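You operate a simulated robot arm through the tools that you are given. There is no shell and no other tool.

Carry out the task below with a simulated robot arm. There is one attempt and no reset: what you move stays moved.

TASK
Lift the grey mounting block off the plain board, scrub the mud off and seat the bunk block there.
Fine: the mounting block ends on the bench, off the board; put the scrub brush back; the board stays put. Set down upright: scrub brush, bunk block. What is to be rubbed or washed off counts as gone when no trace of it is left.

Only the result counts: the job must be done as asked and must still hold three seconds after the hand-in. Knocking over, shifting, dropping, spilling or breaking anything else fails it.

THE ROBOT
A 6-joint arm with a two-finger gripper, fixed in place. Base frame: the origin is on the floor under the middle of its stand, x ahead of it, y to its left, z up. Lengths are in m, angles in degrees, forces in N, time in s.
It reaches about 1.572 m from its shoulder. Its first joint turns from -166.0 to 166.0 degrees. Payload 2.45 kg.
The tool frame sits at the grasp point between the pads (the TCP): z along the fingers, y along the line on which they close. The tips reach 0.02 m beyond it. The gripper opens to 0.14 m; its body begins 0.168 m behind the TCP.
Orientation is that of the tool frame in the base frame, as a unit quaternion [w, x, y, z]. With the fingers straight down and closing along the base's y, the tool's x points along the base's -x, its y along +y and its z along -z.

THE INTERFACE
- The arm moves only by the tool step_arm. Its argument "targets" is a list that holds one entry, the list of rows, each a list of 7 numbers: the shift along the tool's x, y, z in m, then the turn, a rotation vector about the tool's x, y, z in degrees, then the gripper command, from -1 (fully open) to 1 (shut), values between in proportion. In form: [[[dx, dy, dz, wx, wy, wz, hand], ...]]. A call has 1 to 20 rows; each row is the pose to reach, as a shift and turn from the pose commanded when the call began, along the tool's axes at that moment. A row lasts 0.2 s, in which the tool goes at most 0.05 m and 8.6 degrees; a call with a longer step from one row to the next is refused whole, and so is a gripper value outside its range. A pose out of reach is approached as far as the arm can. The call stops where the force on the tool passes 40 N (or 10 N more than at its start, if that is more) or the arm is blocked; 0.2 s more then pass. Each finger travels about 0.045 m/s and halts on what it meets, pressing with about 42 N; the grip force reading is that of the motor and also rises with nothing between the fingers. The clock runs only during rows and for 0.2 s after the last one: add rows that repeat a pose to give the fingers time. It gives the time, the measured TCP pose, the force on the tool (base axes), the opening and the grip force at its end, in the units of the frame above (readings bear some noise), with the torque about the TCP (base axes, N m) and any sound that the robot's microphone picked up, and new pictures: "views" is both (left out), scene, wrist or none.
- Cameras (640 x 400 px; columns grow to the right, rows downward): "scene" is fixed at [0.401, 0.4997, 1.3991]; the picture's right is [-0.26, -0.97, 0.00], its down [-0.65, 0.18, -0.74] and it looks along [0.71, -0.19, -0.67] (base axes); focal length 254 px, centre (320, 200). "wrist" rides on the gripper at [0.078, 0.011, -0.209] in the tool frame; the picture's right is [-0.14, 0.99, 0.00], its down [-0.92, -0.13, -0.37] and it looks along [-0.37, -0.05, 0.93] (tool axes); focal length 280 px, centre (320, 200). There is no depth. A picture from a camera that has moved, and an enlarged one, comes with that camera's place and axes in the base frame and with its lens.
- inspect(camera, box): a new picture of the part [left, top, right, bottom] of that camera's present view, enlarged. The clock stands still meanwhile.
- finish_job(): hands the job in; it is judged then, once.

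Places have to be worked out from the pictures, the camera data and where the tool is seen. Open the gripper and draw the arm clear of the work before you hand the job in, unless the task says otherwise.

The tools are called after "Call:" by a JSON object that holds its "api" and its "payload". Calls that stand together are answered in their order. step_arm: Moves the arm, as the interface text tells. Its arguments: {"type":"object","properties":{"targets":{"type":"array","items":{"type":"array","items":{"type":"array","items":{"type":"number"}}}},"views":{"type":"string","enum":["both","scene","wrist","none"]}},"required":["targets"]} The other tools are called the same way: inspect (camera, box) takes an enlarged picture of a part of a camera's view; finish_job () hands the job in.

At the start:

```text
time_s: 0.0
tcp_pos: [0.6041, 0.2108, 1.0828]
tcp_rot: [0.0, 0.0, 1.0, 0.0]
force: [-0.9, 0.3, -0.6]
wrist_torque: [0.0, -0.03, 0.0]
gripper_width: 0.1399
gripper_force: 0.1
```

scene: 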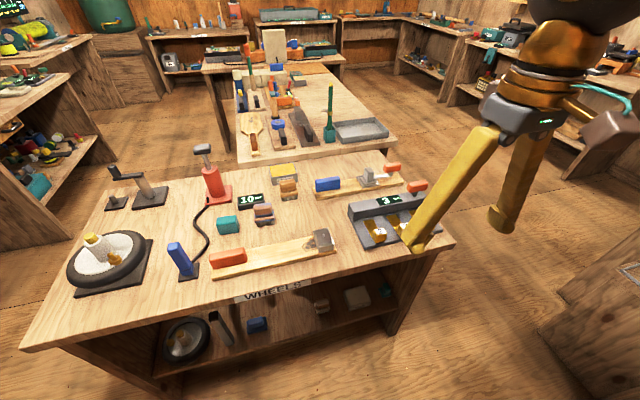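
wrist: 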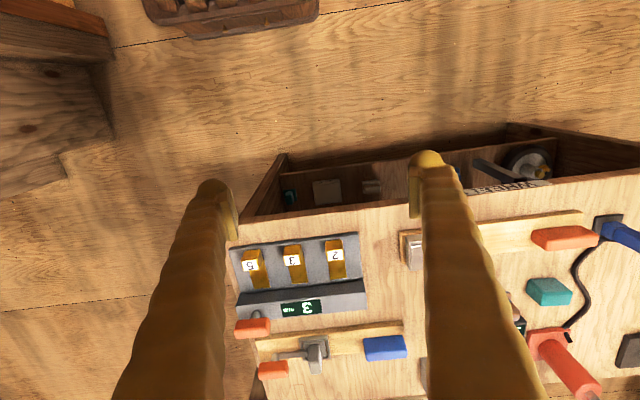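

I'll begin by looking closely at the bench in the scene camera to identify the objects.

Call:
{"api": "inspect", "payload": {"camera": "scene", "box": [180, 140, 340, 290]}}

Call:
{"api": "inspect", "payload": {"camera": "scene", "box": [300, 150, 460, 270]}}

Call:
{"api": "inspect", "payload": {"camera": "scene", "box": [220, 40, 400, 165]}}

Call:
{"api": "inspect", "payload": {"camera": "scene", "box": [60, 140, 220, 300]}}

```text
2.67 times, centred on (260, 215) of scene
camera zoom: at [0.401, 0.4997, 1.3991], right [-0.26, -0.97, 0.0], down [-0.65, 0.18, -0.74], along [0.71, -0.19, -0.67], focal length 676 px, centre (480, 160)
```

zoom: 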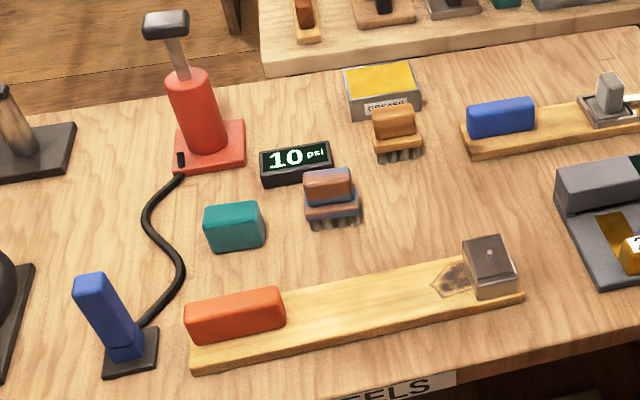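

```text
3.33 times, centred on (380, 210) of scene
camera zoom: at [0.401, 0.4997, 1.3991], right [-0.26, -0.97, 0.0], down [-0.65, 0.18, -0.74], along [0.71, -0.19, -0.67], focal length 845 px, centre (120, 167)
```

zoom: 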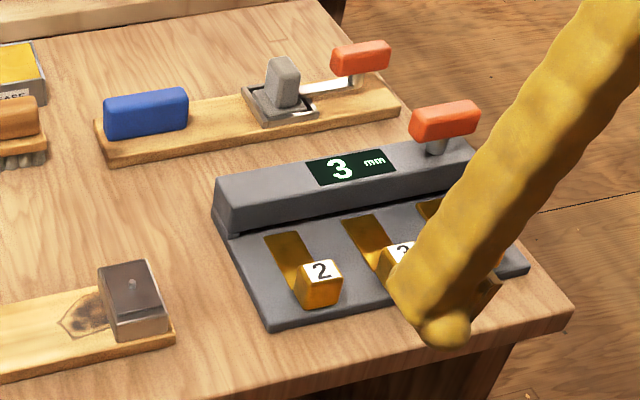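

```text
3.20 times, centred on (310, 102) of scene
camera zoom: at [0.401, 0.4997, 1.3991], right [-0.26, -0.97, 0.0], down [-0.65, 0.18, -0.74], along [0.71, -0.19, -0.67], focal length 811 px, centre (352, 512)
```

zoom: 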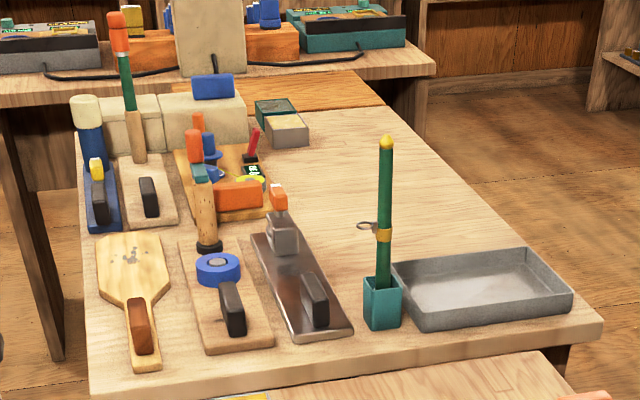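

```text
2.50 times, centred on (140, 220) of scene
camera zoom: at [0.401, 0.4997, 1.3991], right [-0.26, -0.97, 0.0], down [-0.65, 0.18, -0.74], along [0.71, -0.19, -0.67], focal length 634 px, centre (770, 150)
```

zoom: 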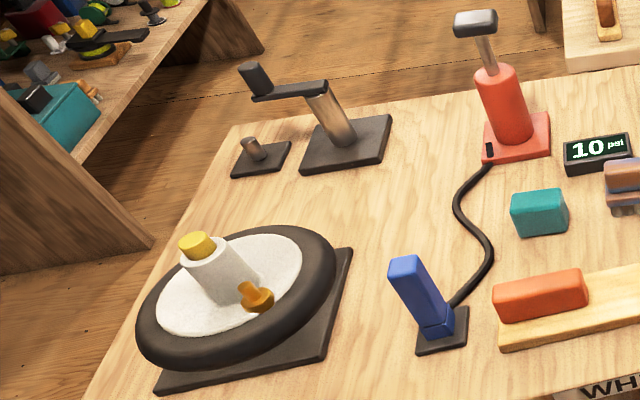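

I'll zoom in more on the brushes, the mounting block and the shelf below the bench.

Call:
{"api": "inspect", "payload": {"camera": "scene", "box": [230, 155, 310, 240]}}

Call:
{"api": "inspect", "payload": {"camera": "scene", "box": [140, 280, 410, 380]}}

Call:
{"api": "inspect", "payload": {"camera": "scene", "box": [270, 220, 350, 270]}}

Call:
{"api": "inspect", "payload": {"camera": "wrist", "box": [220, 140, 640, 400]}}

```text
4.71 times, centred on (270, 198) of scene
camera zoom: at [0.401, 0.4997, 1.3991], right [-0.26, -0.97, 0.0], down [-0.65, 0.18, -0.74], along [0.71, -0.19, -0.67], focal length 1193 px, centre (555, 212)
```

zoom: 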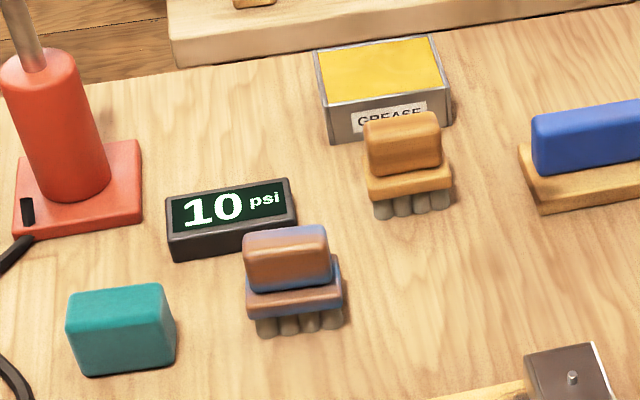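

```text
2.37 times, centred on (275, 330) of scene
camera zoom: at [0.401, 0.4997, 1.3991], right [-0.26, -0.97, 0.0], down [-0.65, 0.18, -0.74], along [0.71, -0.19, -0.67], focal length 601 px, centre (427, -108)
```

zoom: 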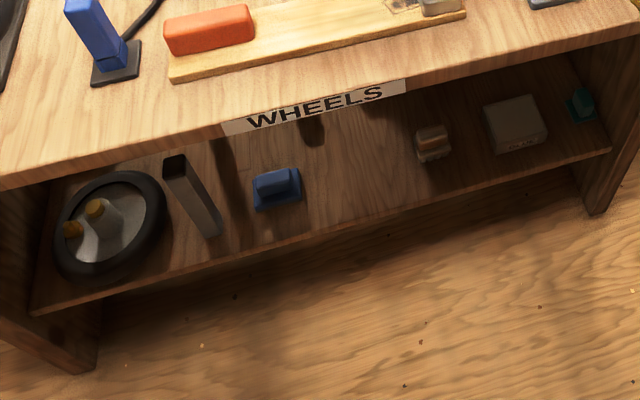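

```text
8.00 times, centred on (310, 245) of scene
camera zoom: at [0.401, 0.4997, 1.3991], right [-0.26, -0.97, 0.0], down [-0.65, 0.18, -0.74], along [0.71, -0.19, -0.67], focal length 2028 px, centre (400, -160)
```

zoom: 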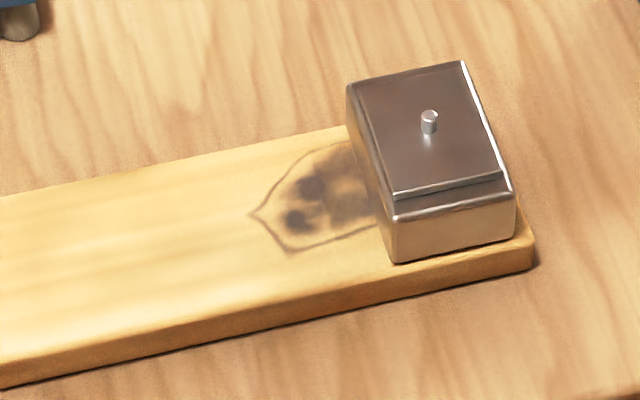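

```text
1.52 times, centred on (430, 270) of wrist
camera zoom: at [0.5266, 0.2217, 1.2927], right [0.14, 0.99, 0.0], down [0.92, -0.13, 0.37], along [0.37, -0.05, -0.93], focal length 427 px, centre (152, 93)
```

zoom: 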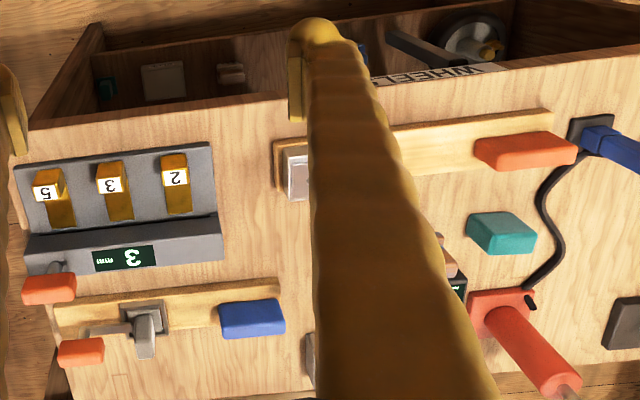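

The plain board has the orange handle, with the grey mounting block partly covering the mud. The teal block and the two brushes lie behind it. I judge the bench top to be near z 0.8, and I'll move the arm high above the board so the wrist camera gets a closer look.

Call:
{"api": "step_arm", "payload": {"targets": [[[-0.018, 0.036, -0.004, 0, 0, 0, -1], [-0.036, 0.072, -0.008, 0, 0, 0, -1], [-0.054, 0.108, -0.012, 0, 0, 0, -1], [-0.072, 0.144, -0.016, 0, 0, 0, -1], [-0.09, 0.18, -0.02, 0, 0, 0, -1], [-0.108, 0.216, -0.024, 0, 0, 0, -1], [-0.126, 0.252, -0.028, 0, 0, 0, -1], [-0.144, 0.288, -0.032, 0, 0, 0, -1], [-0.144, 0.288, -0.032, 0, 0, 0, -1]]], "views": "both"}}

```text
time_s: 2.0
tcp_pos: [0.7503, 0.5005, 1.1152]
tcp_rot: [-0.001, 0.001, 1.0, 0.001]
force: [0.4, -0.5, 0.2]
wrist_torque: [0.02, -0.01, 0.02]
gripper_width: 0.1402
gripper_force: 0.1
camera wrist: at [0.6725, 0.5121, 1.3241], right [0.14, 0.99, 0.0], down [0.92, -0.13, 0.37], along [0.37, -0.05, -0.93], focal length 280 px, centre (320, 200)
```

scene: 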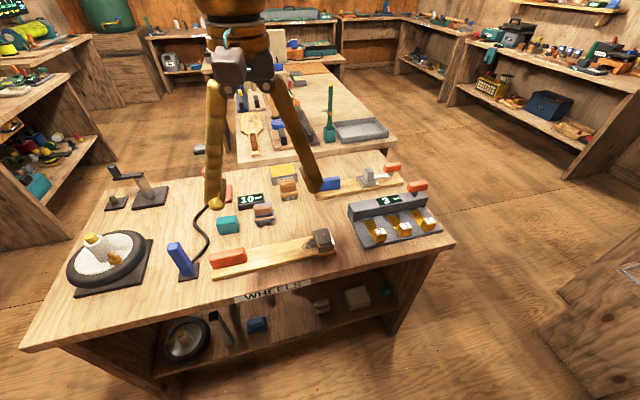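
wrist: 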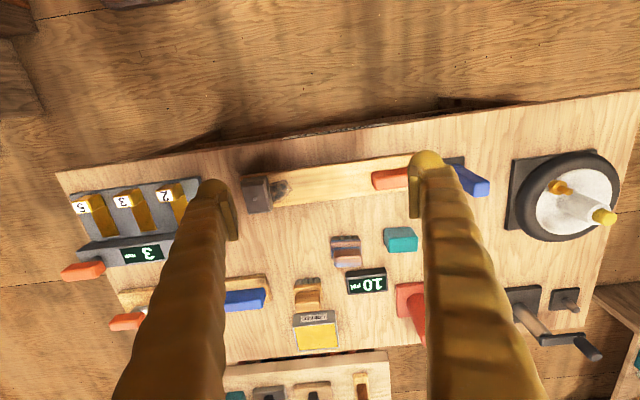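

The wrist camera now shows the board, both brushes and the teal block between the fingers. I'll enlarge these parts.

Call:
{"api": "inspect", "payload": {"camera": "wrist", "box": [230, 140, 430, 265]}}

Call:
{"api": "inspect", "payload": {"camera": "wrist", "box": [270, 220, 430, 360]}}

Call:
{"api": "inspect", "payload": {"camera": "scene", "box": [210, 175, 310, 240]}}

```text
3.20 times, centred on (330, 202) of wrist
camera zoom: at [0.6725, 0.5121, 1.3241], right [0.14, 0.99, 0.0], down [0.92, -0.13, 0.37], along [0.37, -0.05, -0.93], focal length 897 px, centre (288, 192)
```

zoom: 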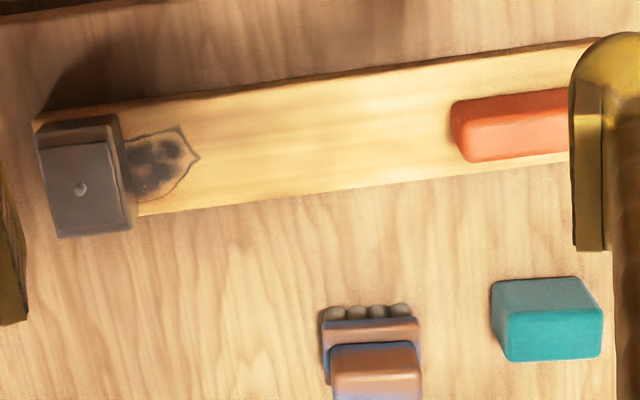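

```text
2.86 times, centred on (350, 290) of wrist
camera zoom: at [0.6725, 0.5121, 1.3241], right [0.14, 0.99, 0.0], down [0.92, -0.13, 0.37], along [0.37, -0.05, -0.93], focal length 801 px, centre (234, -57)
```

zoom: 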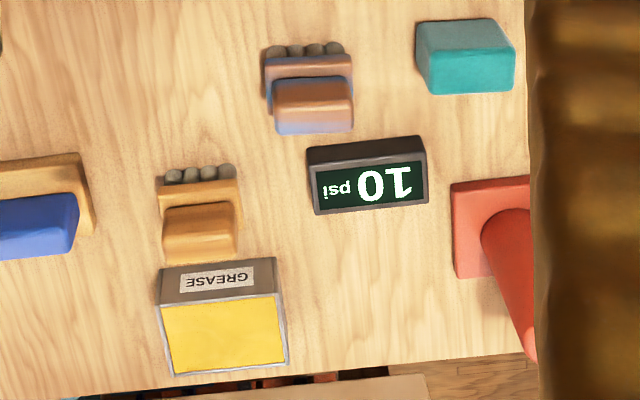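

```text
6.15 times, centred on (260, 208) of scene
camera zoom: at [0.401, 0.4997, 1.3991], right [-0.26, -0.97, 0.0], down [-0.65, 0.18, -0.74], along [0.71, -0.19, -0.67], focal length 1560 px, centre (689, 154)
```

zoom: 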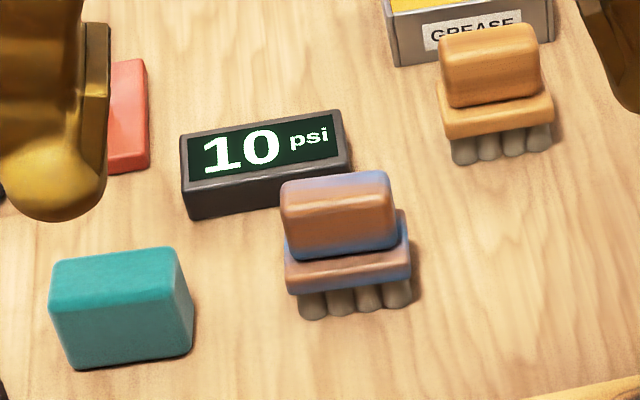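

I'll check the shelf below the bench and the neighbouring bench for other candidates before choosing.

Call:
{"api": "inspect", "payload": {"camera": "scene", "box": [290, 275, 400, 330]}}

Call:
{"api": "inspect", "payload": {"camera": "scene", "box": [160, 300, 290, 375]}}

Call:
{"api": "inspect", "payload": {"camera": "scene", "box": [310, 155, 450, 245]}}

Call:
{"api": "inspect", "payload": {"camera": "wrist", "box": [50, 150, 290, 340]}}

```text
5.82 times, centred on (345, 302) of scene
camera zoom: at [0.401, 0.4997, 1.3991], right [-0.26, -0.97, 0.0], down [-0.65, 0.18, -0.74], along [0.71, -0.19, -0.67], focal length 1475 px, centre (174, -396)
```

zoom: 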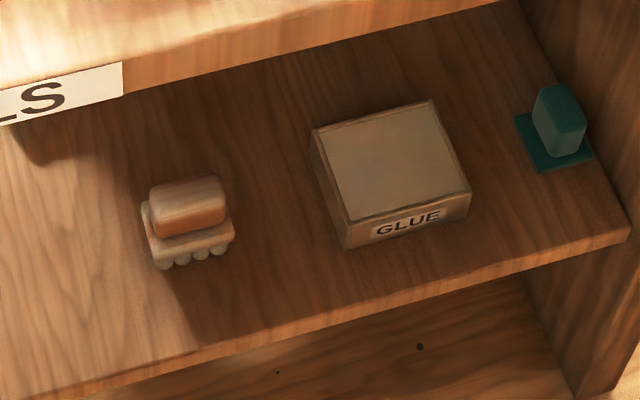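

```text
4.92 times, centred on (225, 338) of scene
camera zoom: at [0.401, 0.4997, 1.3991], right [-0.26, -0.97, 0.0], down [-0.65, 0.18, -0.74], along [0.71, -0.19, -0.67], focal length 1248 px, centre (788, -477)
```

zoom: 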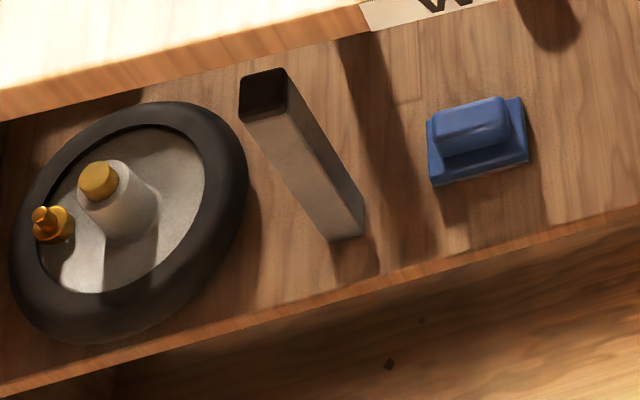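

```text
4.44 times, centred on (380, 200) of scene
camera zoom: at [0.401, 0.4997, 1.3991], right [-0.26, -0.97, 0.0], down [-0.65, 0.18, -0.74], along [0.71, -0.19, -0.67], focal length 1127 px, centre (53, 200)
```

zoom: 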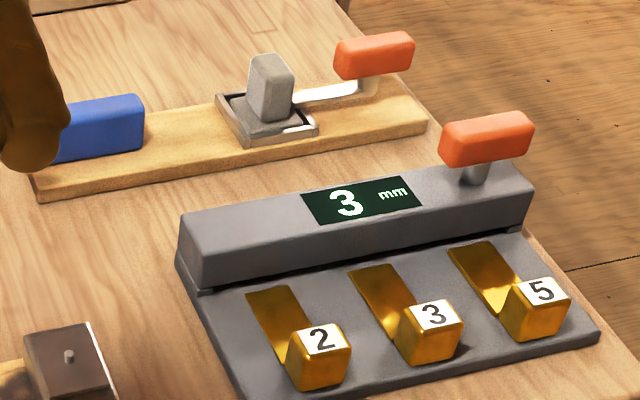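

```text
2.11 times, centred on (170, 245) of wrist
camera zoom: at [0.6725, 0.5121, 1.3241], right [0.14, 0.99, 0.0], down [0.92, -0.13, 0.37], along [0.37, -0.05, -0.93], focal length 590 px, centre (636, 105)
```

zoom: 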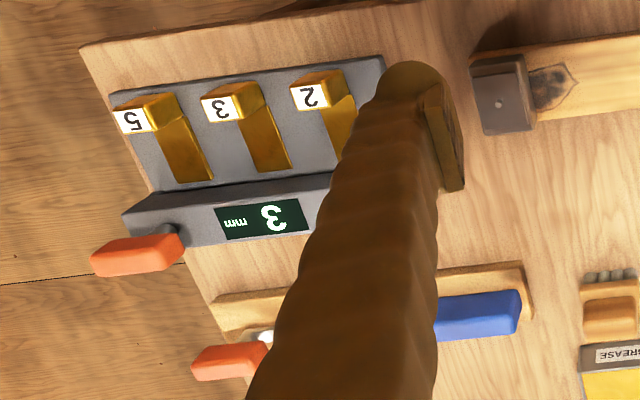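

The brush next to the GREASE tin looks like the grease brush. The loose blue-brown brush by the board should be the scrub brush, and the loose teal block the bunk block. From both views the mounting block is at about (0.846, 0.369), with its top near z 0.84 and the board top near z 0.815. I'll move above it at z 0.95 for a closer look.

Call:
{"api": "step_arm", "payload": {"targets": [[[-0.016, -0.022, 0.0275, 0, 0, 0, -1], [-0.032, -0.044, 0.055, 0, 0, 0, -1], [-0.048, -0.066, 0.0825, 0, 0, 0, -1], [-0.065, -0.088, 0.11, 0, 0, 0, -1], [-0.081, -0.11, 0.1375, 0, 0, 0, -1], [-0.096, -0.131, 0.165, 0, 0, 0, -1], [-0.096, -0.131, 0.165, 0, 0, 0, -1]]], "views": "both"}}

```text
time_s: 3.6
tcp_pos: [0.8445, 0.3695, 0.9508]
tcp_rot: [0.0, 0.0, 1.0, 0.0]
force: [-0.2, 0.6, -0.3]
wrist_torque: [0.01, -0.02, -0.01]
gripper_width: 0.1399
gripper_force: 0.1
camera wrist: at [0.7666, 0.3798, 1.1592], right [0.14, 0.99, 0.0], down [0.92, -0.13, 0.37], along [0.37, -0.05, -0.93], focal length 280 px, centre (320, 200)
```

scene: 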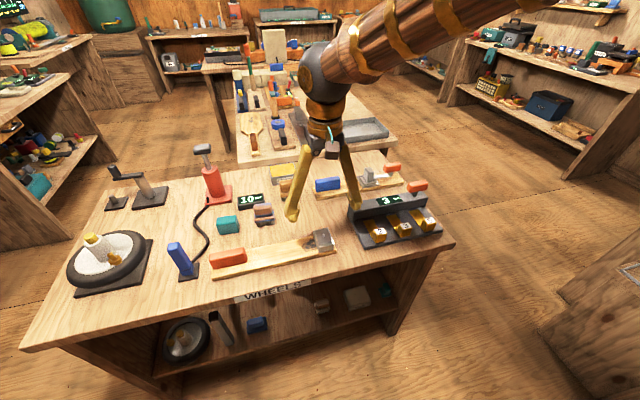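
wrist: 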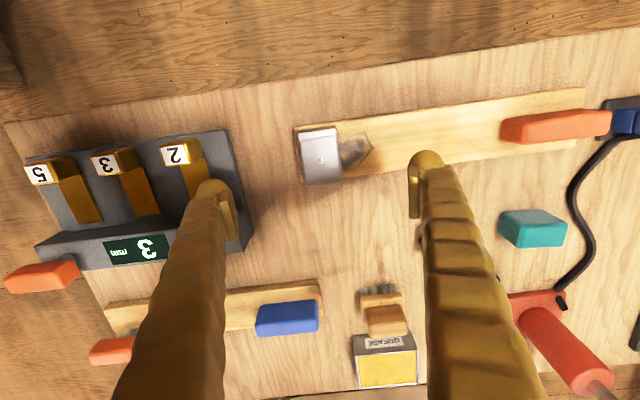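

The block lies directly ahead between the fingers; the 3 mm device is close to the outer finger, so I'll narrow the gripper before descending. First, a zoom to refine the block's position.

Call:
{"api": "inspect", "payload": {"camera": "wrist", "box": [270, 100, 400, 200]}}

Call:
{"api": "inspect", "payload": {"camera": "scene", "box": [280, 200, 380, 265]}}

```text
4.00 times, centred on (335, 150) of wrist
camera zoom: at [0.7666, 0.3798, 1.1592], right [0.14, 0.99, 0.0], down [0.92, -0.13, 0.37], along [0.37, -0.05, -0.93], focal length 1122 px, centre (260, 400)
```

zoom: 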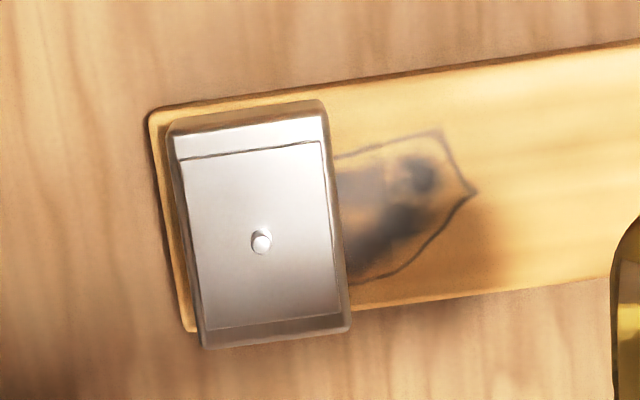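

```text
6.15 times, centred on (330, 232) of scene
camera zoom: at [0.401, 0.4997, 1.3991], right [-0.26, -0.97, 0.0], down [-0.65, 0.18, -0.74], along [0.71, -0.19, -0.67], focal length 1560 px, centre (258, 0)
```

zoom: 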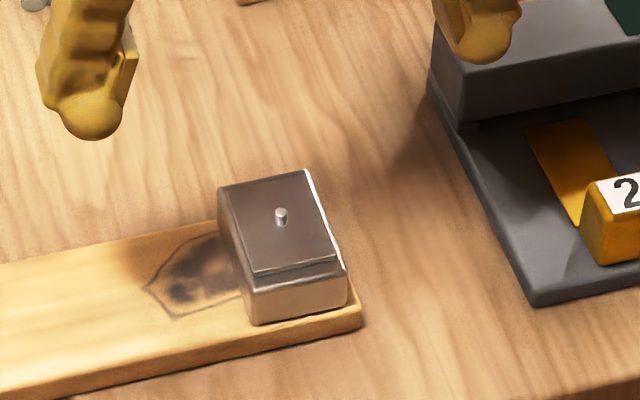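

Block centre refined to about (0.843, 0.370), 4.3 cm wide along y. I'll narrow the gripper to about 9 cm and descend to z≈0.845.

Call:
{"api": "step_arm", "payload": {"targets": [[[0.001, 0, 0.0, 0, 0, 0, -0.286], [0.001, 0, 0.02, 0, 0, 0, -0.286], [0.001, 0, 0.045, 0, 0, 0, -0.286], [0.001, 0, 0.07, 0, 0, 0, -0.286], [0.001, 0, 0.09, 0, 0, 0, -0.286], [0.001, 0, 0.1, 0, 0, 0, -0.286], [0.001, 0, 0.106, 0, 0, 0, -0.286], [0.001, 0, 0.106, 0, 0, 0, -0.286]]], "views": "both"}}

```text
time_s: 5.4
tcp_pos: [0.8438, 0.3683, 0.8445]
tcp_rot: [0.0, 0.0, 1.0, -0.001]
force: [0.6, -0.6, 0.3]
wrist_torque: [0.0, -0.03, 0.0]
gripper_width: 0.0904
gripper_force: 0.0
camera wrist: at [0.7657, 0.3786, 1.0539], right [0.14, 0.99, 0.0], down [0.92, -0.13, 0.37], along [0.37, -0.05, -0.93], focal length 280 px, centre (320, 200)
```

scene: 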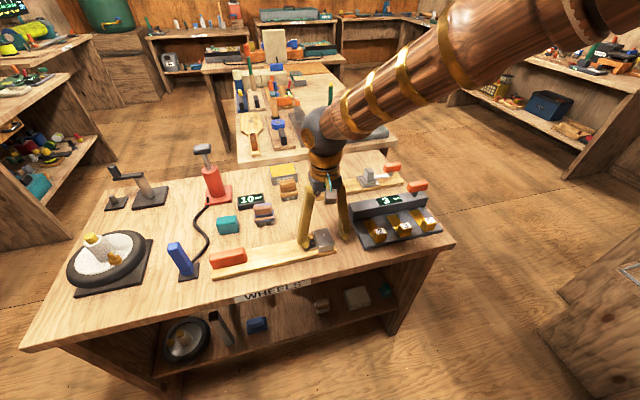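
wrist: 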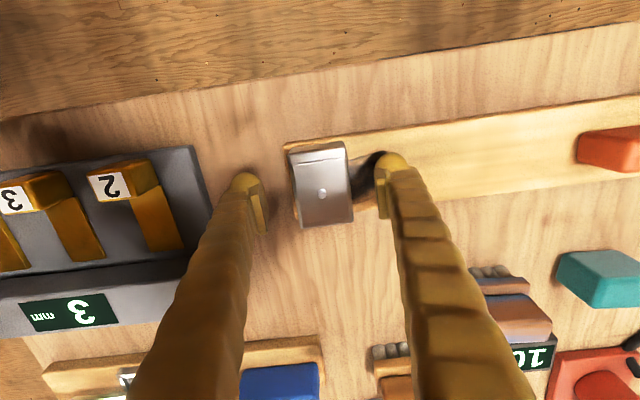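

Call:
{"api": "inspect", "payload": {"camera": "scene", "box": [280, 200, 380, 265]}}

Call:
{"api": "inspect", "payload": {"camera": "wrist", "box": [230, 120, 430, 250]}}

```text
6.15 times, centred on (330, 232) of scene
camera zoom: at [0.401, 0.4997, 1.3991], right [-0.26, -0.97, 0.0], down [-0.65, 0.18, -0.74], along [0.71, -0.19, -0.67], focal length 1560 px, centre (258, 0)
```

zoom: 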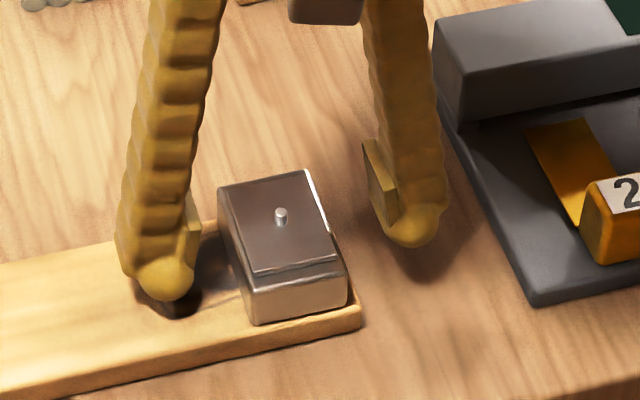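

```text
3.08 times, centred on (330, 185) of wrist
camera zoom: at [0.7657, 0.3786, 1.0539], right [0.14, 0.99, 0.0], down [0.92, -0.13, 0.37], along [0.37, -0.05, -0.93], focal length 863 px, centre (289, 246)
```

zoom: 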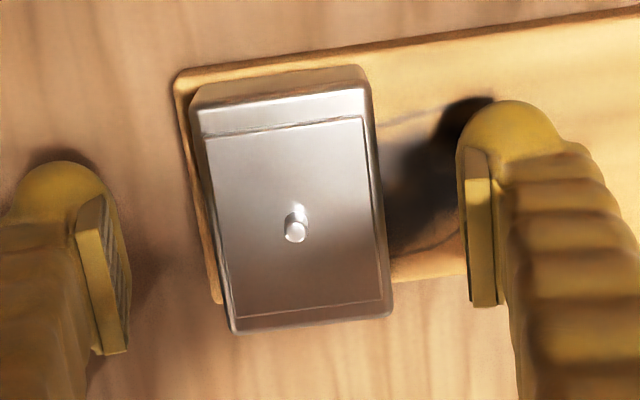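

The fingers straddle the block well with the nub almost exactly under the TCP. I'll go 4.5 mm lower, shift 1.5 mm in +y, and close the gripper.

Call:
{"api": "step_arm", "payload": {"targets": [[[0, 0.0015, 0.0025, 0, 0, 0, -0.286], [0, 0.0015, 0.0045, 0, 0, 0, -0.286], [0, 0.0015, 0.0045, 0, 0, 0, 0.0], [0, 0.0015, 0.0045, 0, 0, 0, 0.3], [0, 0.0015, 0.0045, 0, 0, 0, 0.6], [0, 0.0015, 0.0045, 0, 0, 0, 1], [0, 0.0015, 0.0045, 0, 0, 0, 1], [0, 0.0015, 0.0045, 0, 0, 0, 1]]], "views": "both"}}

```text
time_s: 7.2
tcp_pos: [0.8435, 0.3682, 0.8401]
tcp_rot: [0.0, -0.001, 1.0, 0.0]
force: [1.0, 0.3, 0.2]
wrist_torque: [0.0, -0.02, 0.02]
gripper_width: 0.0446
gripper_force: 41.9
camera wrist: at [0.7659, 0.3801, 1.0492], right [0.14, 0.99, 0.0], down [0.92, -0.13, 0.37], along [0.36, -0.05, -0.93], focal length 280 px, centre (320, 200)
```

scene: 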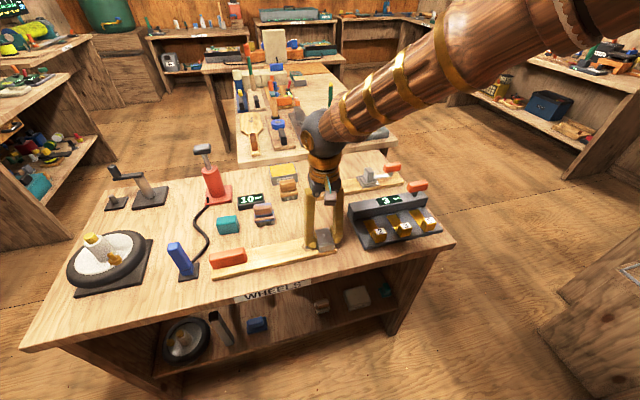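
wrist: 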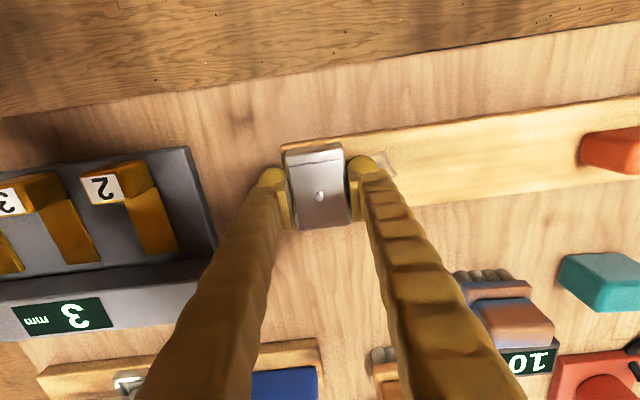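

Gripped at 4.46 cm with a firm 42 N. I'll lift straight up 7 cm, slowly at first, to check that the board stays behind.

Call:
{"api": "step_arm", "payload": {"targets": [[[0, 0, -0.003, 0, 0, 0, 1], [0, 0, -0.008, 0, 0, 0, 1], [0, 0, -0.018, 0, 0, 0, 1], [0, 0, -0.035, 0, 0, 0, 1], [0, 0, -0.055, 0, 0, 0, 1], [0, 0, -0.07, 0, 0, 0, 1], [0, 0, -0.07, 0, 0, 0, 1]]], "views": "both"}}

```text
time_s: 8.8
tcp_pos: [0.8434, 0.3691, 0.9096]
tcp_rot: [0.0, 0.0, 1.0, 0.0]
force: [0.0, -0.2, -0.6]
wrist_torque: [0.0, -0.01, 0.01]
gripper_width: 0.0446
gripper_force: 41.5
camera wrist: at [0.7662, 0.3803, 1.1188], right [0.14, 0.99, 0.0], down [0.92, -0.13, 0.37], along [0.36, -0.05, -0.93], focal length 280 px, centre (320, 200)
```

scene: 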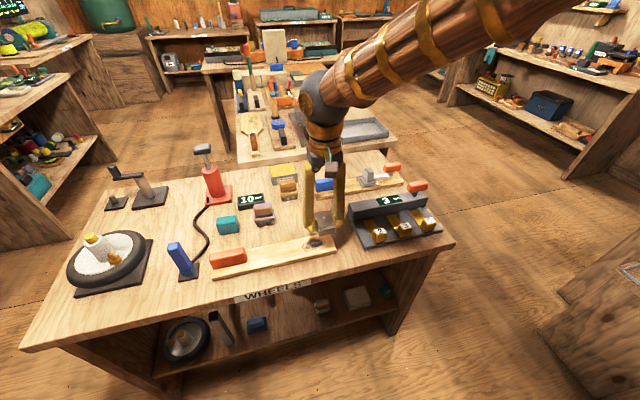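
wrist: 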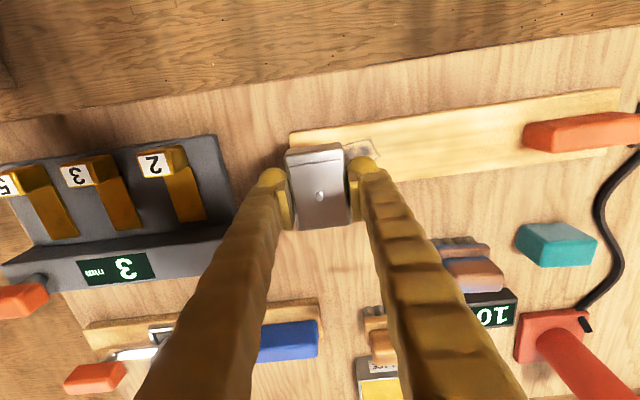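

Call:
{"api": "inspect", "payload": {"camera": "scene", "box": [270, 190, 370, 270]}}

Call:
{"api": "inspect", "payload": {"camera": "wrist", "box": [260, 100, 420, 240]}}

```text
5.00 times, centred on (320, 230) of scene
camera zoom: at [0.401, 0.4997, 1.3991], right [-0.26, -0.97, 0.0], down [-0.65, 0.18, -0.74], along [0.71, -0.19, -0.67], focal length 1268 px, centre (320, 50)
```

zoom: 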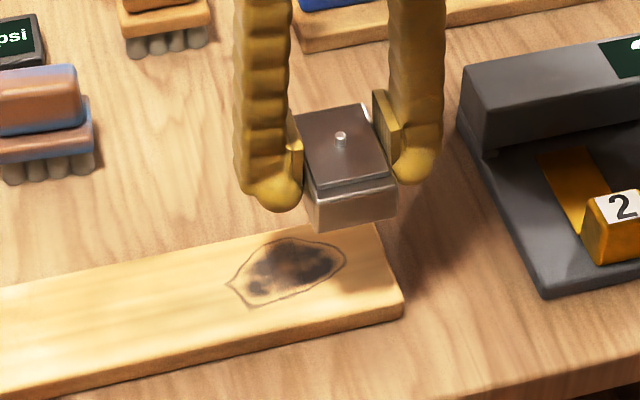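

```text
2.86 times, centred on (340, 170) of wrist
camera zoom: at [0.7662, 0.3803, 1.1188], right [0.14, 0.99, 0.0], down [0.92, -0.13, 0.37], along [0.36, -0.05, -0.93], focal length 801 px, centre (263, 286)
```

zoom: 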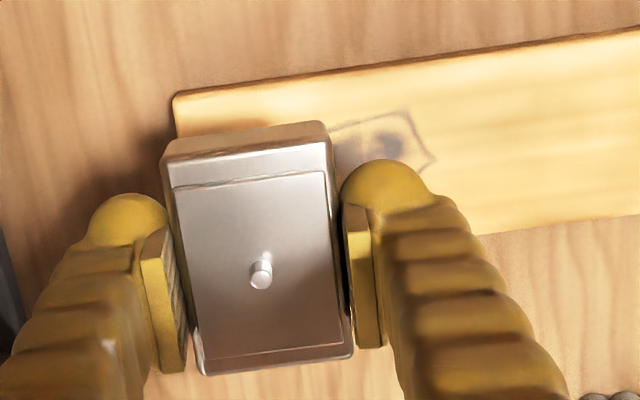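

The block is held cleanly and the mud patch is now exposed, centred near (0.845, 0.398). I'll carry the block to the free bench area at about (0.94, 0.375) and lower it part way.

Call:
{"api": "step_arm", "payload": {"targets": [[[-0.03, 0.002, 0, 0, 0, 0, 1], [-0.065, 0.004, 0, 0, 0, 0, 1], [-0.097, 0.006, 0, 0, 0, 0, 1], [-0.097, 0.006, 0.02, 0, 0, 0, 1], [-0.097, 0.006, 0.045, 0, 0, 0, 1], [-0.097, 0.006, 0.065, 0, 0, 0, 1], [-0.097, 0.006, 0.075, 0, 0, 0, 1], [-0.097, 0.006, 0.075, 0, 0, 0, 1]]], "views": "both"}}

```text
time_s: 10.6
tcp_pos: [0.9411, 0.3765, 0.835]
tcp_rot: [0.0, 0.001, 1.0, 0.0]
force: [-0.1, -0.4, -1.5]
wrist_torque: [-0.01, -0.04, 0.06]
gripper_width: 0.0447
gripper_force: 42.1
camera wrist: at [0.8623, 0.3865, 1.044], right [0.14, 0.99, 0.0], down [0.92, -0.13, 0.37], along [0.36, -0.05, -0.93], focal length 280 px, centre (320, 200)
```

scene: 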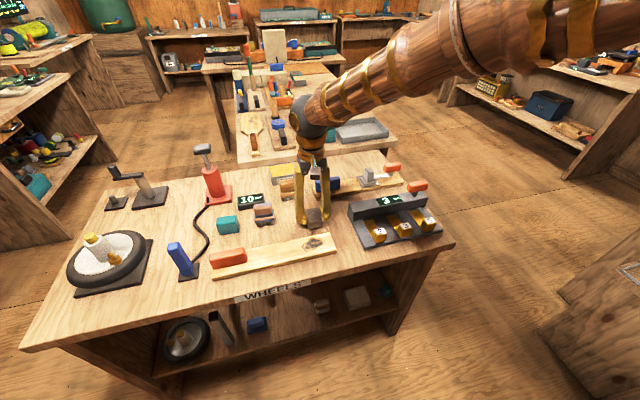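
wrist: 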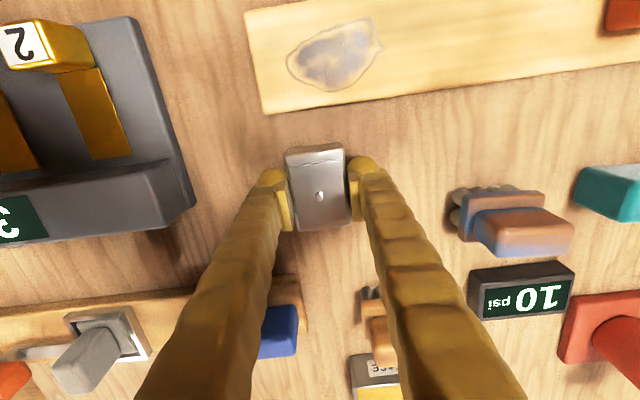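

Block is hovering above clear bench, with no contact yet (force about -1.5 N). I'll lower in small steps while watching the force.

Call:
{"api": "step_arm", "payload": {"targets": [[[0, 0, 0.003, 0, 0, 0, 1], [0, 0, 0.006, 0, 0, 0, 1], [0, 0, 0.008, 0, 0, 0, 1], [0, 0, 0.008, 0, 0, 0, 1]]], "views": "scene"}}

Call:
{"api": "inspect", "payload": {"camera": "scene", "box": [280, 180, 360, 240]}}

```text
time_s: 11.6
tcp_pos: [0.9402, 0.3759, 0.8277]
tcp_rot: [0.001, 0.0, 1.0, 0.0]
force: [0.1, -0.1, -1.6]
wrist_torque: [0.0, -0.02, 0.01]
gripper_width: 0.0444
gripper_force: 42.2
```

scene: 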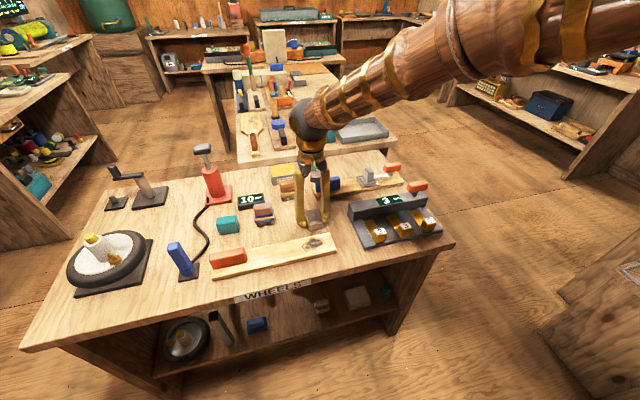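

```text
6.67 times, centred on (320, 210) of scene
camera zoom: at [0.401, 0.4997, 1.3991], right [-0.26, -0.97, 0.0], down [-0.65, 0.18, -0.74], along [0.71, -0.19, -0.67], focal length 1690 px, centre (320, 133)
```

zoom: 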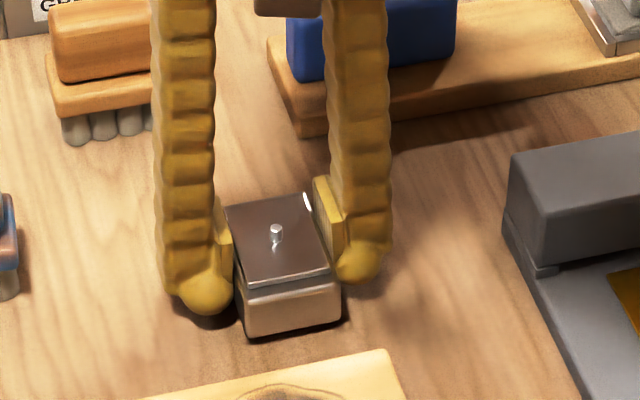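

Still no contact reading. I'll continue down in 1 mm steps.

Call:
{"api": "step_arm", "payload": {"targets": [[[0, 0, 0.001, 0, 0, 0, 1], [0, 0, 0.002, 0, 0, 0, 1], [0, 0, 0.003, 0, 0, 0, 1], [0, 0, 0.003, 0, 0, 0, 1]]], "views": "none"}}

```text
time_s: 12.6
tcp_pos: [0.9391, 0.3756, 0.8237]
tcp_rot: [0.0, 0.0, 1.0, 0.0]
force: [0.3, 0.4, -2.0]
wrist_torque: [-0.01, -0.03, -0.03]
gripper_width: 0.0448
gripper_force: 42.0
```

Force is still about the same. Two more millimetres.

Call:
{"api": "step_arm", "payload": {"targets": [[[0, 0, 0.001, 0, 0, 0, 1], [0, 0, 0.002, 0, 0, 0, 1], [0, 0, 0.002, 0, 0, 0, 1]]], "views": "none"}}

Call:
{"api": "inspect", "payload": {"camera": "scene", "box": [290, 190, 350, 235]}}

```text
time_s: 13.4
tcp_pos: [0.9393, 0.3745, 0.8222]
tcp_rot: [0.0, 0.0, 1.0, 0.001]
force: [-1.1, 0.1, 0.6]
wrist_torque: [0.03, 0.06, 0.01]
gripper_width: 0.0445
gripper_force: 41.6
```

```text
8.89 times, centred on (320, 212) of scene
camera zoom: at [0.401, 0.4997, 1.3991], right [-0.26, -0.97, 0.0], down [-0.65, 0.18, -0.74], along [0.71, -0.19, -0.67], focal length 2253 px, centre (320, 89)
```

zoom: 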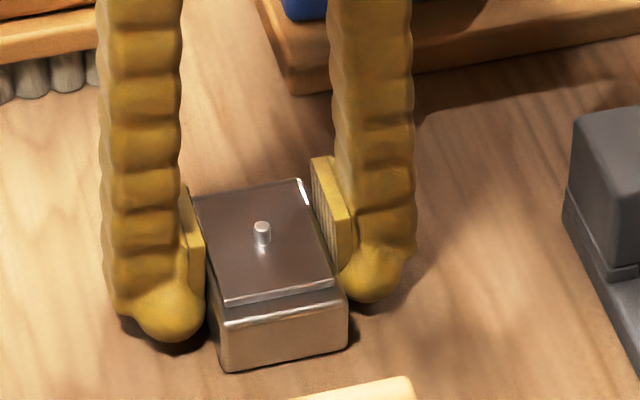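

The force has shifted by about +2.5 N, which suggests first contact. One more millimetre to confirm.

Call:
{"api": "step_arm", "payload": {"targets": [[[0, 0, 0.001, 0, 0, 0, 1], [0, 0, 0.001, 0, 0, 0, 1]]], "views": "none"}}

```text
time_s: 14.0
tcp_pos: [0.9392, 0.376, 0.8221]
tcp_rot: [0.0, 0.0, 1.0, 0.0]
force: [-6.7, -0.3, 15.8]
wrist_torque: [-0.05, 0.32, 0.02]
gripper_width: 0.045
gripper_force: 42.5
```

Firm contact at 15.8 N, so the block is resting on the bench. I'll relieve slightly and open the fingers to about 8.5 cm, then rise.

Call:
{"api": "step_arm", "payload": {"targets": [[[0, 0, -0.001, 0, 0, 0, 1], [0, 0, -0.001, 0, 0, 0, 0.3], [0, 0, -0.001, 0, 0, 0, 0.0], [0, 0, -0.001, 0, 0, 0, -0.2], [0, 0, -0.001, 0, 0, 0, -0.2], [0, 0, -0.001, 0, 0, 0, -0.2], [0, 0, -0.02, 0, 0, 0, -0.2], [0, 0, -0.06, 0, 0, 0, -0.2], [0, 0, -0.1, 0, 0, 0, -0.2], [0, 0, -0.14, 0, 0, 0, -0.2], [0, 0, -0.14, 0, 0, 0, -0.2]]], "views": "both"}}

```text
time_s: 16.4
tcp_pos: [0.9411, 0.3777, 0.962]
tcp_rot: [0.0, 0.0, 1.0, 0.0]
force: [-0.4, 1.3, -0.4]
wrist_torque: [0.02, -0.01, 0.02]
gripper_width: 0.0837
gripper_force: 0.0
camera wrist: at [0.8629, 0.3877, 1.1711], right [0.14, 0.99, 0.0], down [0.92, -0.13, 0.37], along [0.36, -0.05, -0.93], focal length 280 px, centre (320, 200)
```

scene: 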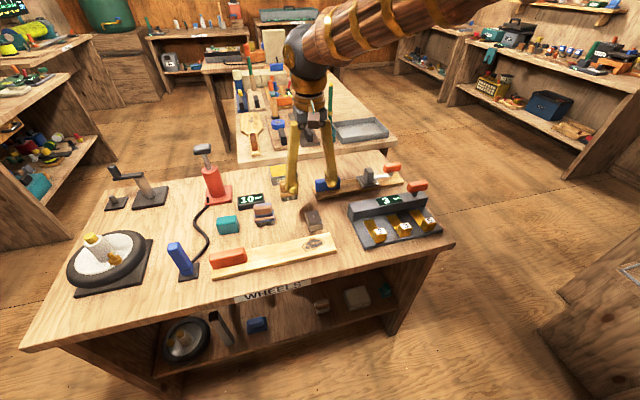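
wrist: 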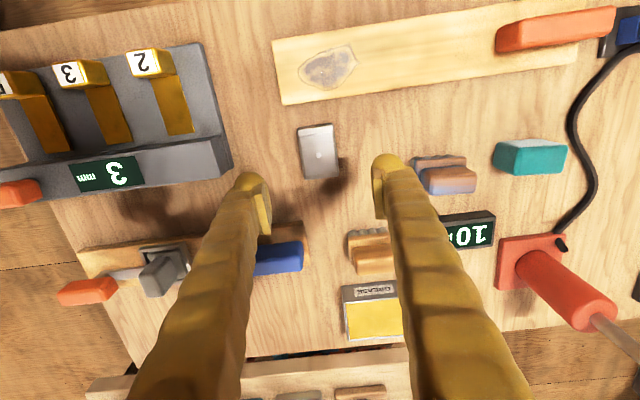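

The block is down on the bench. Let me check it and the mud, as well as the brush, in zoomed views.

Call:
{"api": "inspect", "payload": {"camera": "wrist", "box": [260, 30, 390, 190]}}

Call:
{"api": "inspect", "payload": {"camera": "scene", "box": [280, 190, 360, 260]}}

Call:
{"api": "inspect", "payload": {"camera": "wrist", "box": [390, 110, 590, 250]}}

```text
2.50 times, centred on (325, 110) of wrist
camera zoom: at [0.8629, 0.3877, 1.1711], right [0.14, 0.99, 0.0], down [0.92, -0.13, 0.37], along [0.36, -0.05, -0.93], focal length 701 px, centre (308, 425)
```

zoom: 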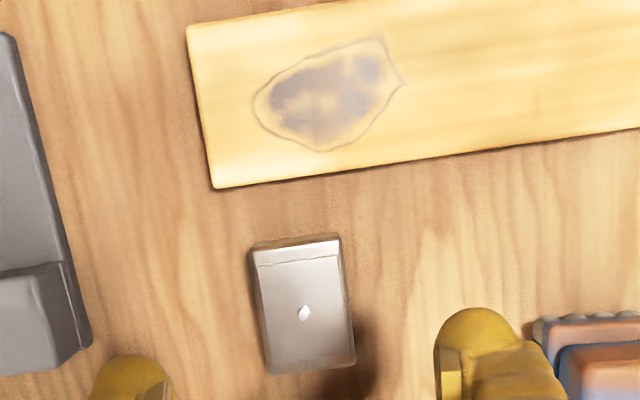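

```text
5.71 times, centred on (320, 225) of scene
camera zoom: at [0.401, 0.4997, 1.3991], right [-0.26, -0.97, 0.0], down [-0.65, 0.18, -0.74], along [0.71, -0.19, -0.67], focal length 1449 px, centre (320, 57)
```

zoom: 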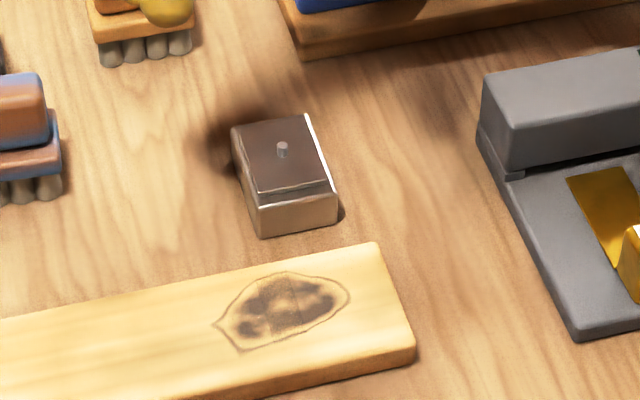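

```text
2.86 times, centred on (490, 180) of wrist
camera zoom: at [0.8629, 0.3877, 1.1711], right [0.14, 0.99, 0.0], down [0.92, -0.13, 0.37], along [0.36, -0.05, -0.93], focal length 801 px, centre (-166, 257)
```

zoom: 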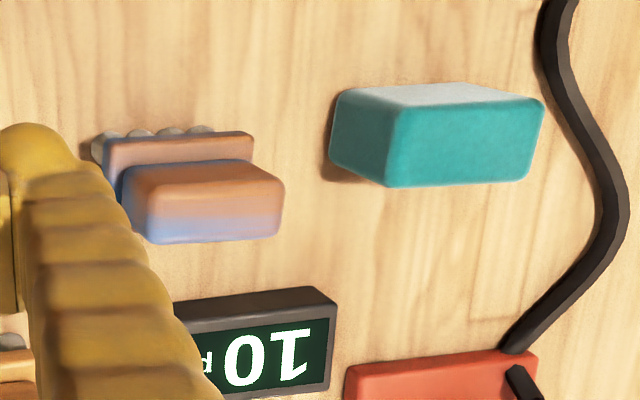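

The mounting block sits flat on the bench and the whole mud patch is visible: x about 0.825–0.868, y about 0.366–0.435. Next I'll move above the blue-brown scrub brush near (0.985, 0.524) for a closer look.

Call:
{"api": "step_arm", "payload": {"targets": [[[-0.01, 0.035, 0, 0, 0, 0, -0.4], [-0.02, 0.07, 0, 0, 0, 0, -0.4], [-0.03, 0.108, 0, 0, 0, 0, -0.4], [-0.042, 0.146, 0, 0, 0, 0, -0.4], [-0.042, 0.146, 0, 0, 0, 0, -0.4]]], "views": "both"}}

Call:
{"api": "inspect", "payload": {"camera": "wrist", "box": [240, 80, 440, 240]}}

Call:
{"api": "inspect", "payload": {"camera": "scene", "box": [210, 175, 310, 240]}}

```text
time_s: 17.6
tcp_pos: [0.9836, 0.5203, 0.9609]
tcp_rot: [0.0, 0.001, 1.0, 0.0]
force: [0.8, 0.1, -0.5]
wrist_torque: [0.01, 0.04, 0.02]
gripper_width: 0.0979
gripper_force: 0.0
camera wrist: at [0.9061, 0.5318, 1.171], right [0.14, 0.99, 0.0], down [0.92, -0.13, 0.37], along [0.37, -0.05, -0.93], focal length 280 px, centre (320, 200)
```

scene: 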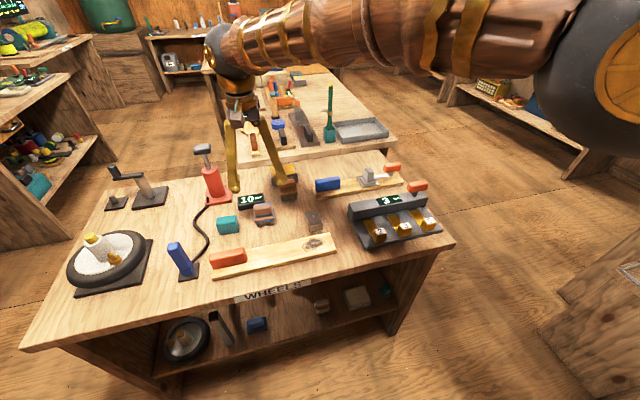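
wrist: 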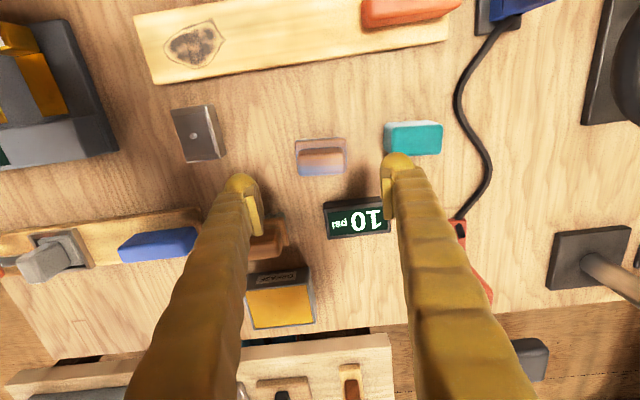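

```text
2.50 times, centred on (340, 160) of wrist
camera zoom: at [0.9061, 0.5318, 1.171], right [0.14, 0.99, 0.0], down [0.92, -0.13, 0.37], along [0.37, -0.05, -0.93], focal length 701 px, centre (270, 300)
```

zoom: 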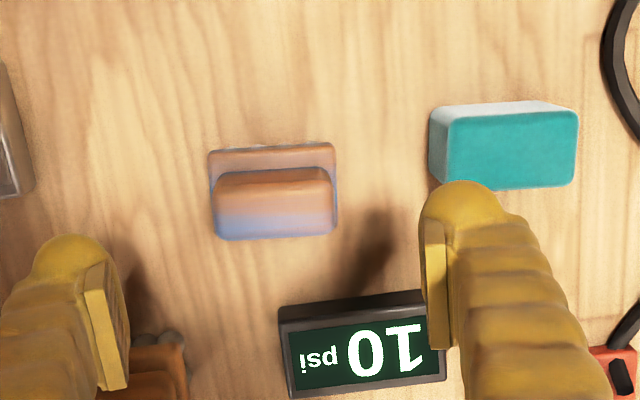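

```text
6.15 times, centred on (260, 208) of scene
camera zoom: at [0.401, 0.4997, 1.3991], right [-0.26, -0.97, 0.0], down [-0.65, 0.18, -0.74], along [0.71, -0.19, -0.67], focal length 1560 px, centre (689, 154)
```

zoom: 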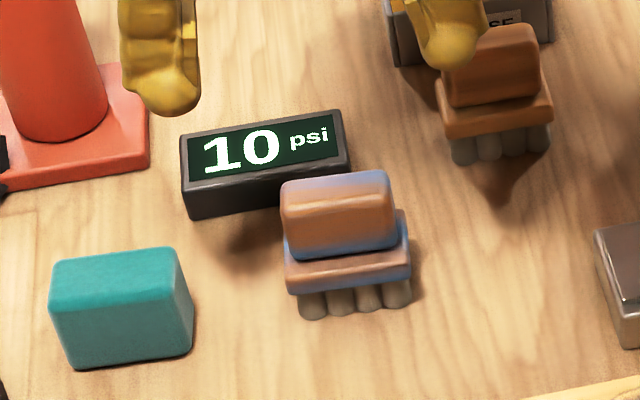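

The brush handle is about 2.4 × 4.85 cm, centred at (0.986, 0.523), with its top at z 0.865 and the base top near z 0.837. The teal block is close by, so I'll narrow to about 7 cm and descend to z 0.864.

Call:
{"api": "step_arm", "payload": {"targets": [[[-0.0024, 0.0027, 0, 0, 0, 0, 0.03], [-0.0024, 0.0027, 0, 0, 0, 0, 0.03], [-0.0024, 0.0027, 0.02, 0, 0, 0, 0.03], [-0.0024, 0.0027, 0.05, 0, 0, 0, 0.03], [-0.0024, 0.0027, 0.08, 0, 0, 0, 0.03], [-0.0024, 0.0027, 0.092, 0, 0, 0, 0.03], [-0.0024, 0.0027, 0.097, 0, 0, 0, 0.03], [-0.0024, 0.0027, 0.097, 0, 0, 0, 0.03]]], "views": "both"}}

Call:
{"api": "inspect", "payload": {"camera": "wrist", "box": [240, 120, 420, 260]}}

Call:
{"api": "inspect", "payload": {"camera": "scene", "box": [220, 175, 310, 235]}}

```text
time_s: 19.4
tcp_pos: [0.9843, 0.523, 0.863]
tcp_rot: [0.0, 0.0, 1.0, 0.0]
force: [0.9, 0.3, -0.2]
wrist_torque: [0.02, 0.02, -0.05]
gripper_width: 0.0682
gripper_force: 0.1
camera wrist: at [0.9074, 0.5343, 1.0728], right [0.14, 0.99, 0.0], down [0.92, -0.13, 0.37], along [0.37, -0.05, -0.93], focal length 280 px, centre (320, 200)
```

scene: 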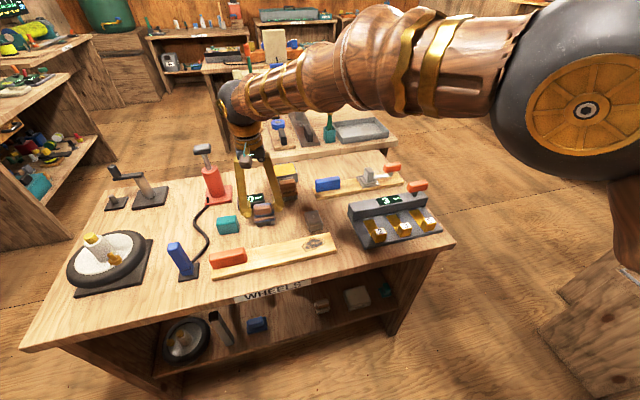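
wrist: 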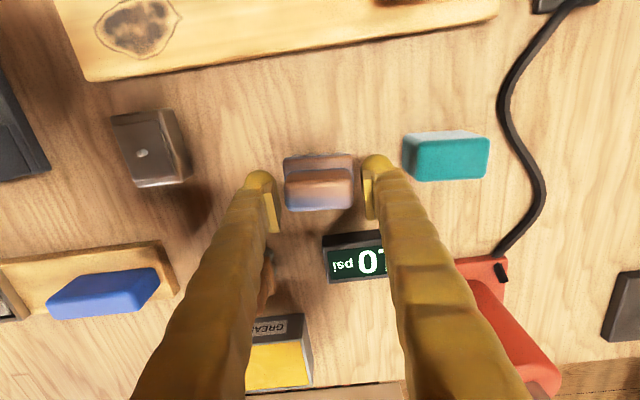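

```text
2.86 times, centred on (330, 190) of wrist
camera zoom: at [0.9074, 0.5343, 1.0728], right [0.14, 0.99, 0.0], down [0.92, -0.13, 0.37], along [0.37, -0.05, -0.93], focal length 801 px, centre (291, 229)
```

zoom: 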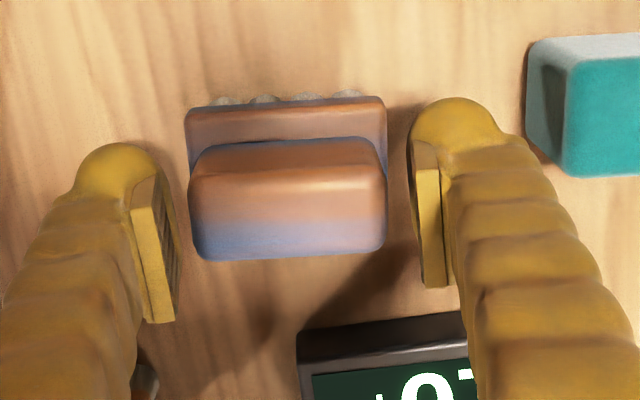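

```text
6.67 times, centred on (265, 205) of scene
camera zoom: at [0.401, 0.4997, 1.3991], right [-0.26, -0.97, 0.0], down [-0.65, 0.18, -0.74], along [0.71, -0.19, -0.67], focal length 1690 px, centre (687, 167)
```

zoom: 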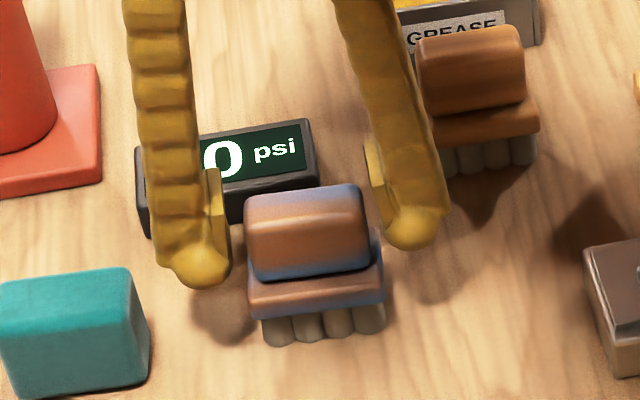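

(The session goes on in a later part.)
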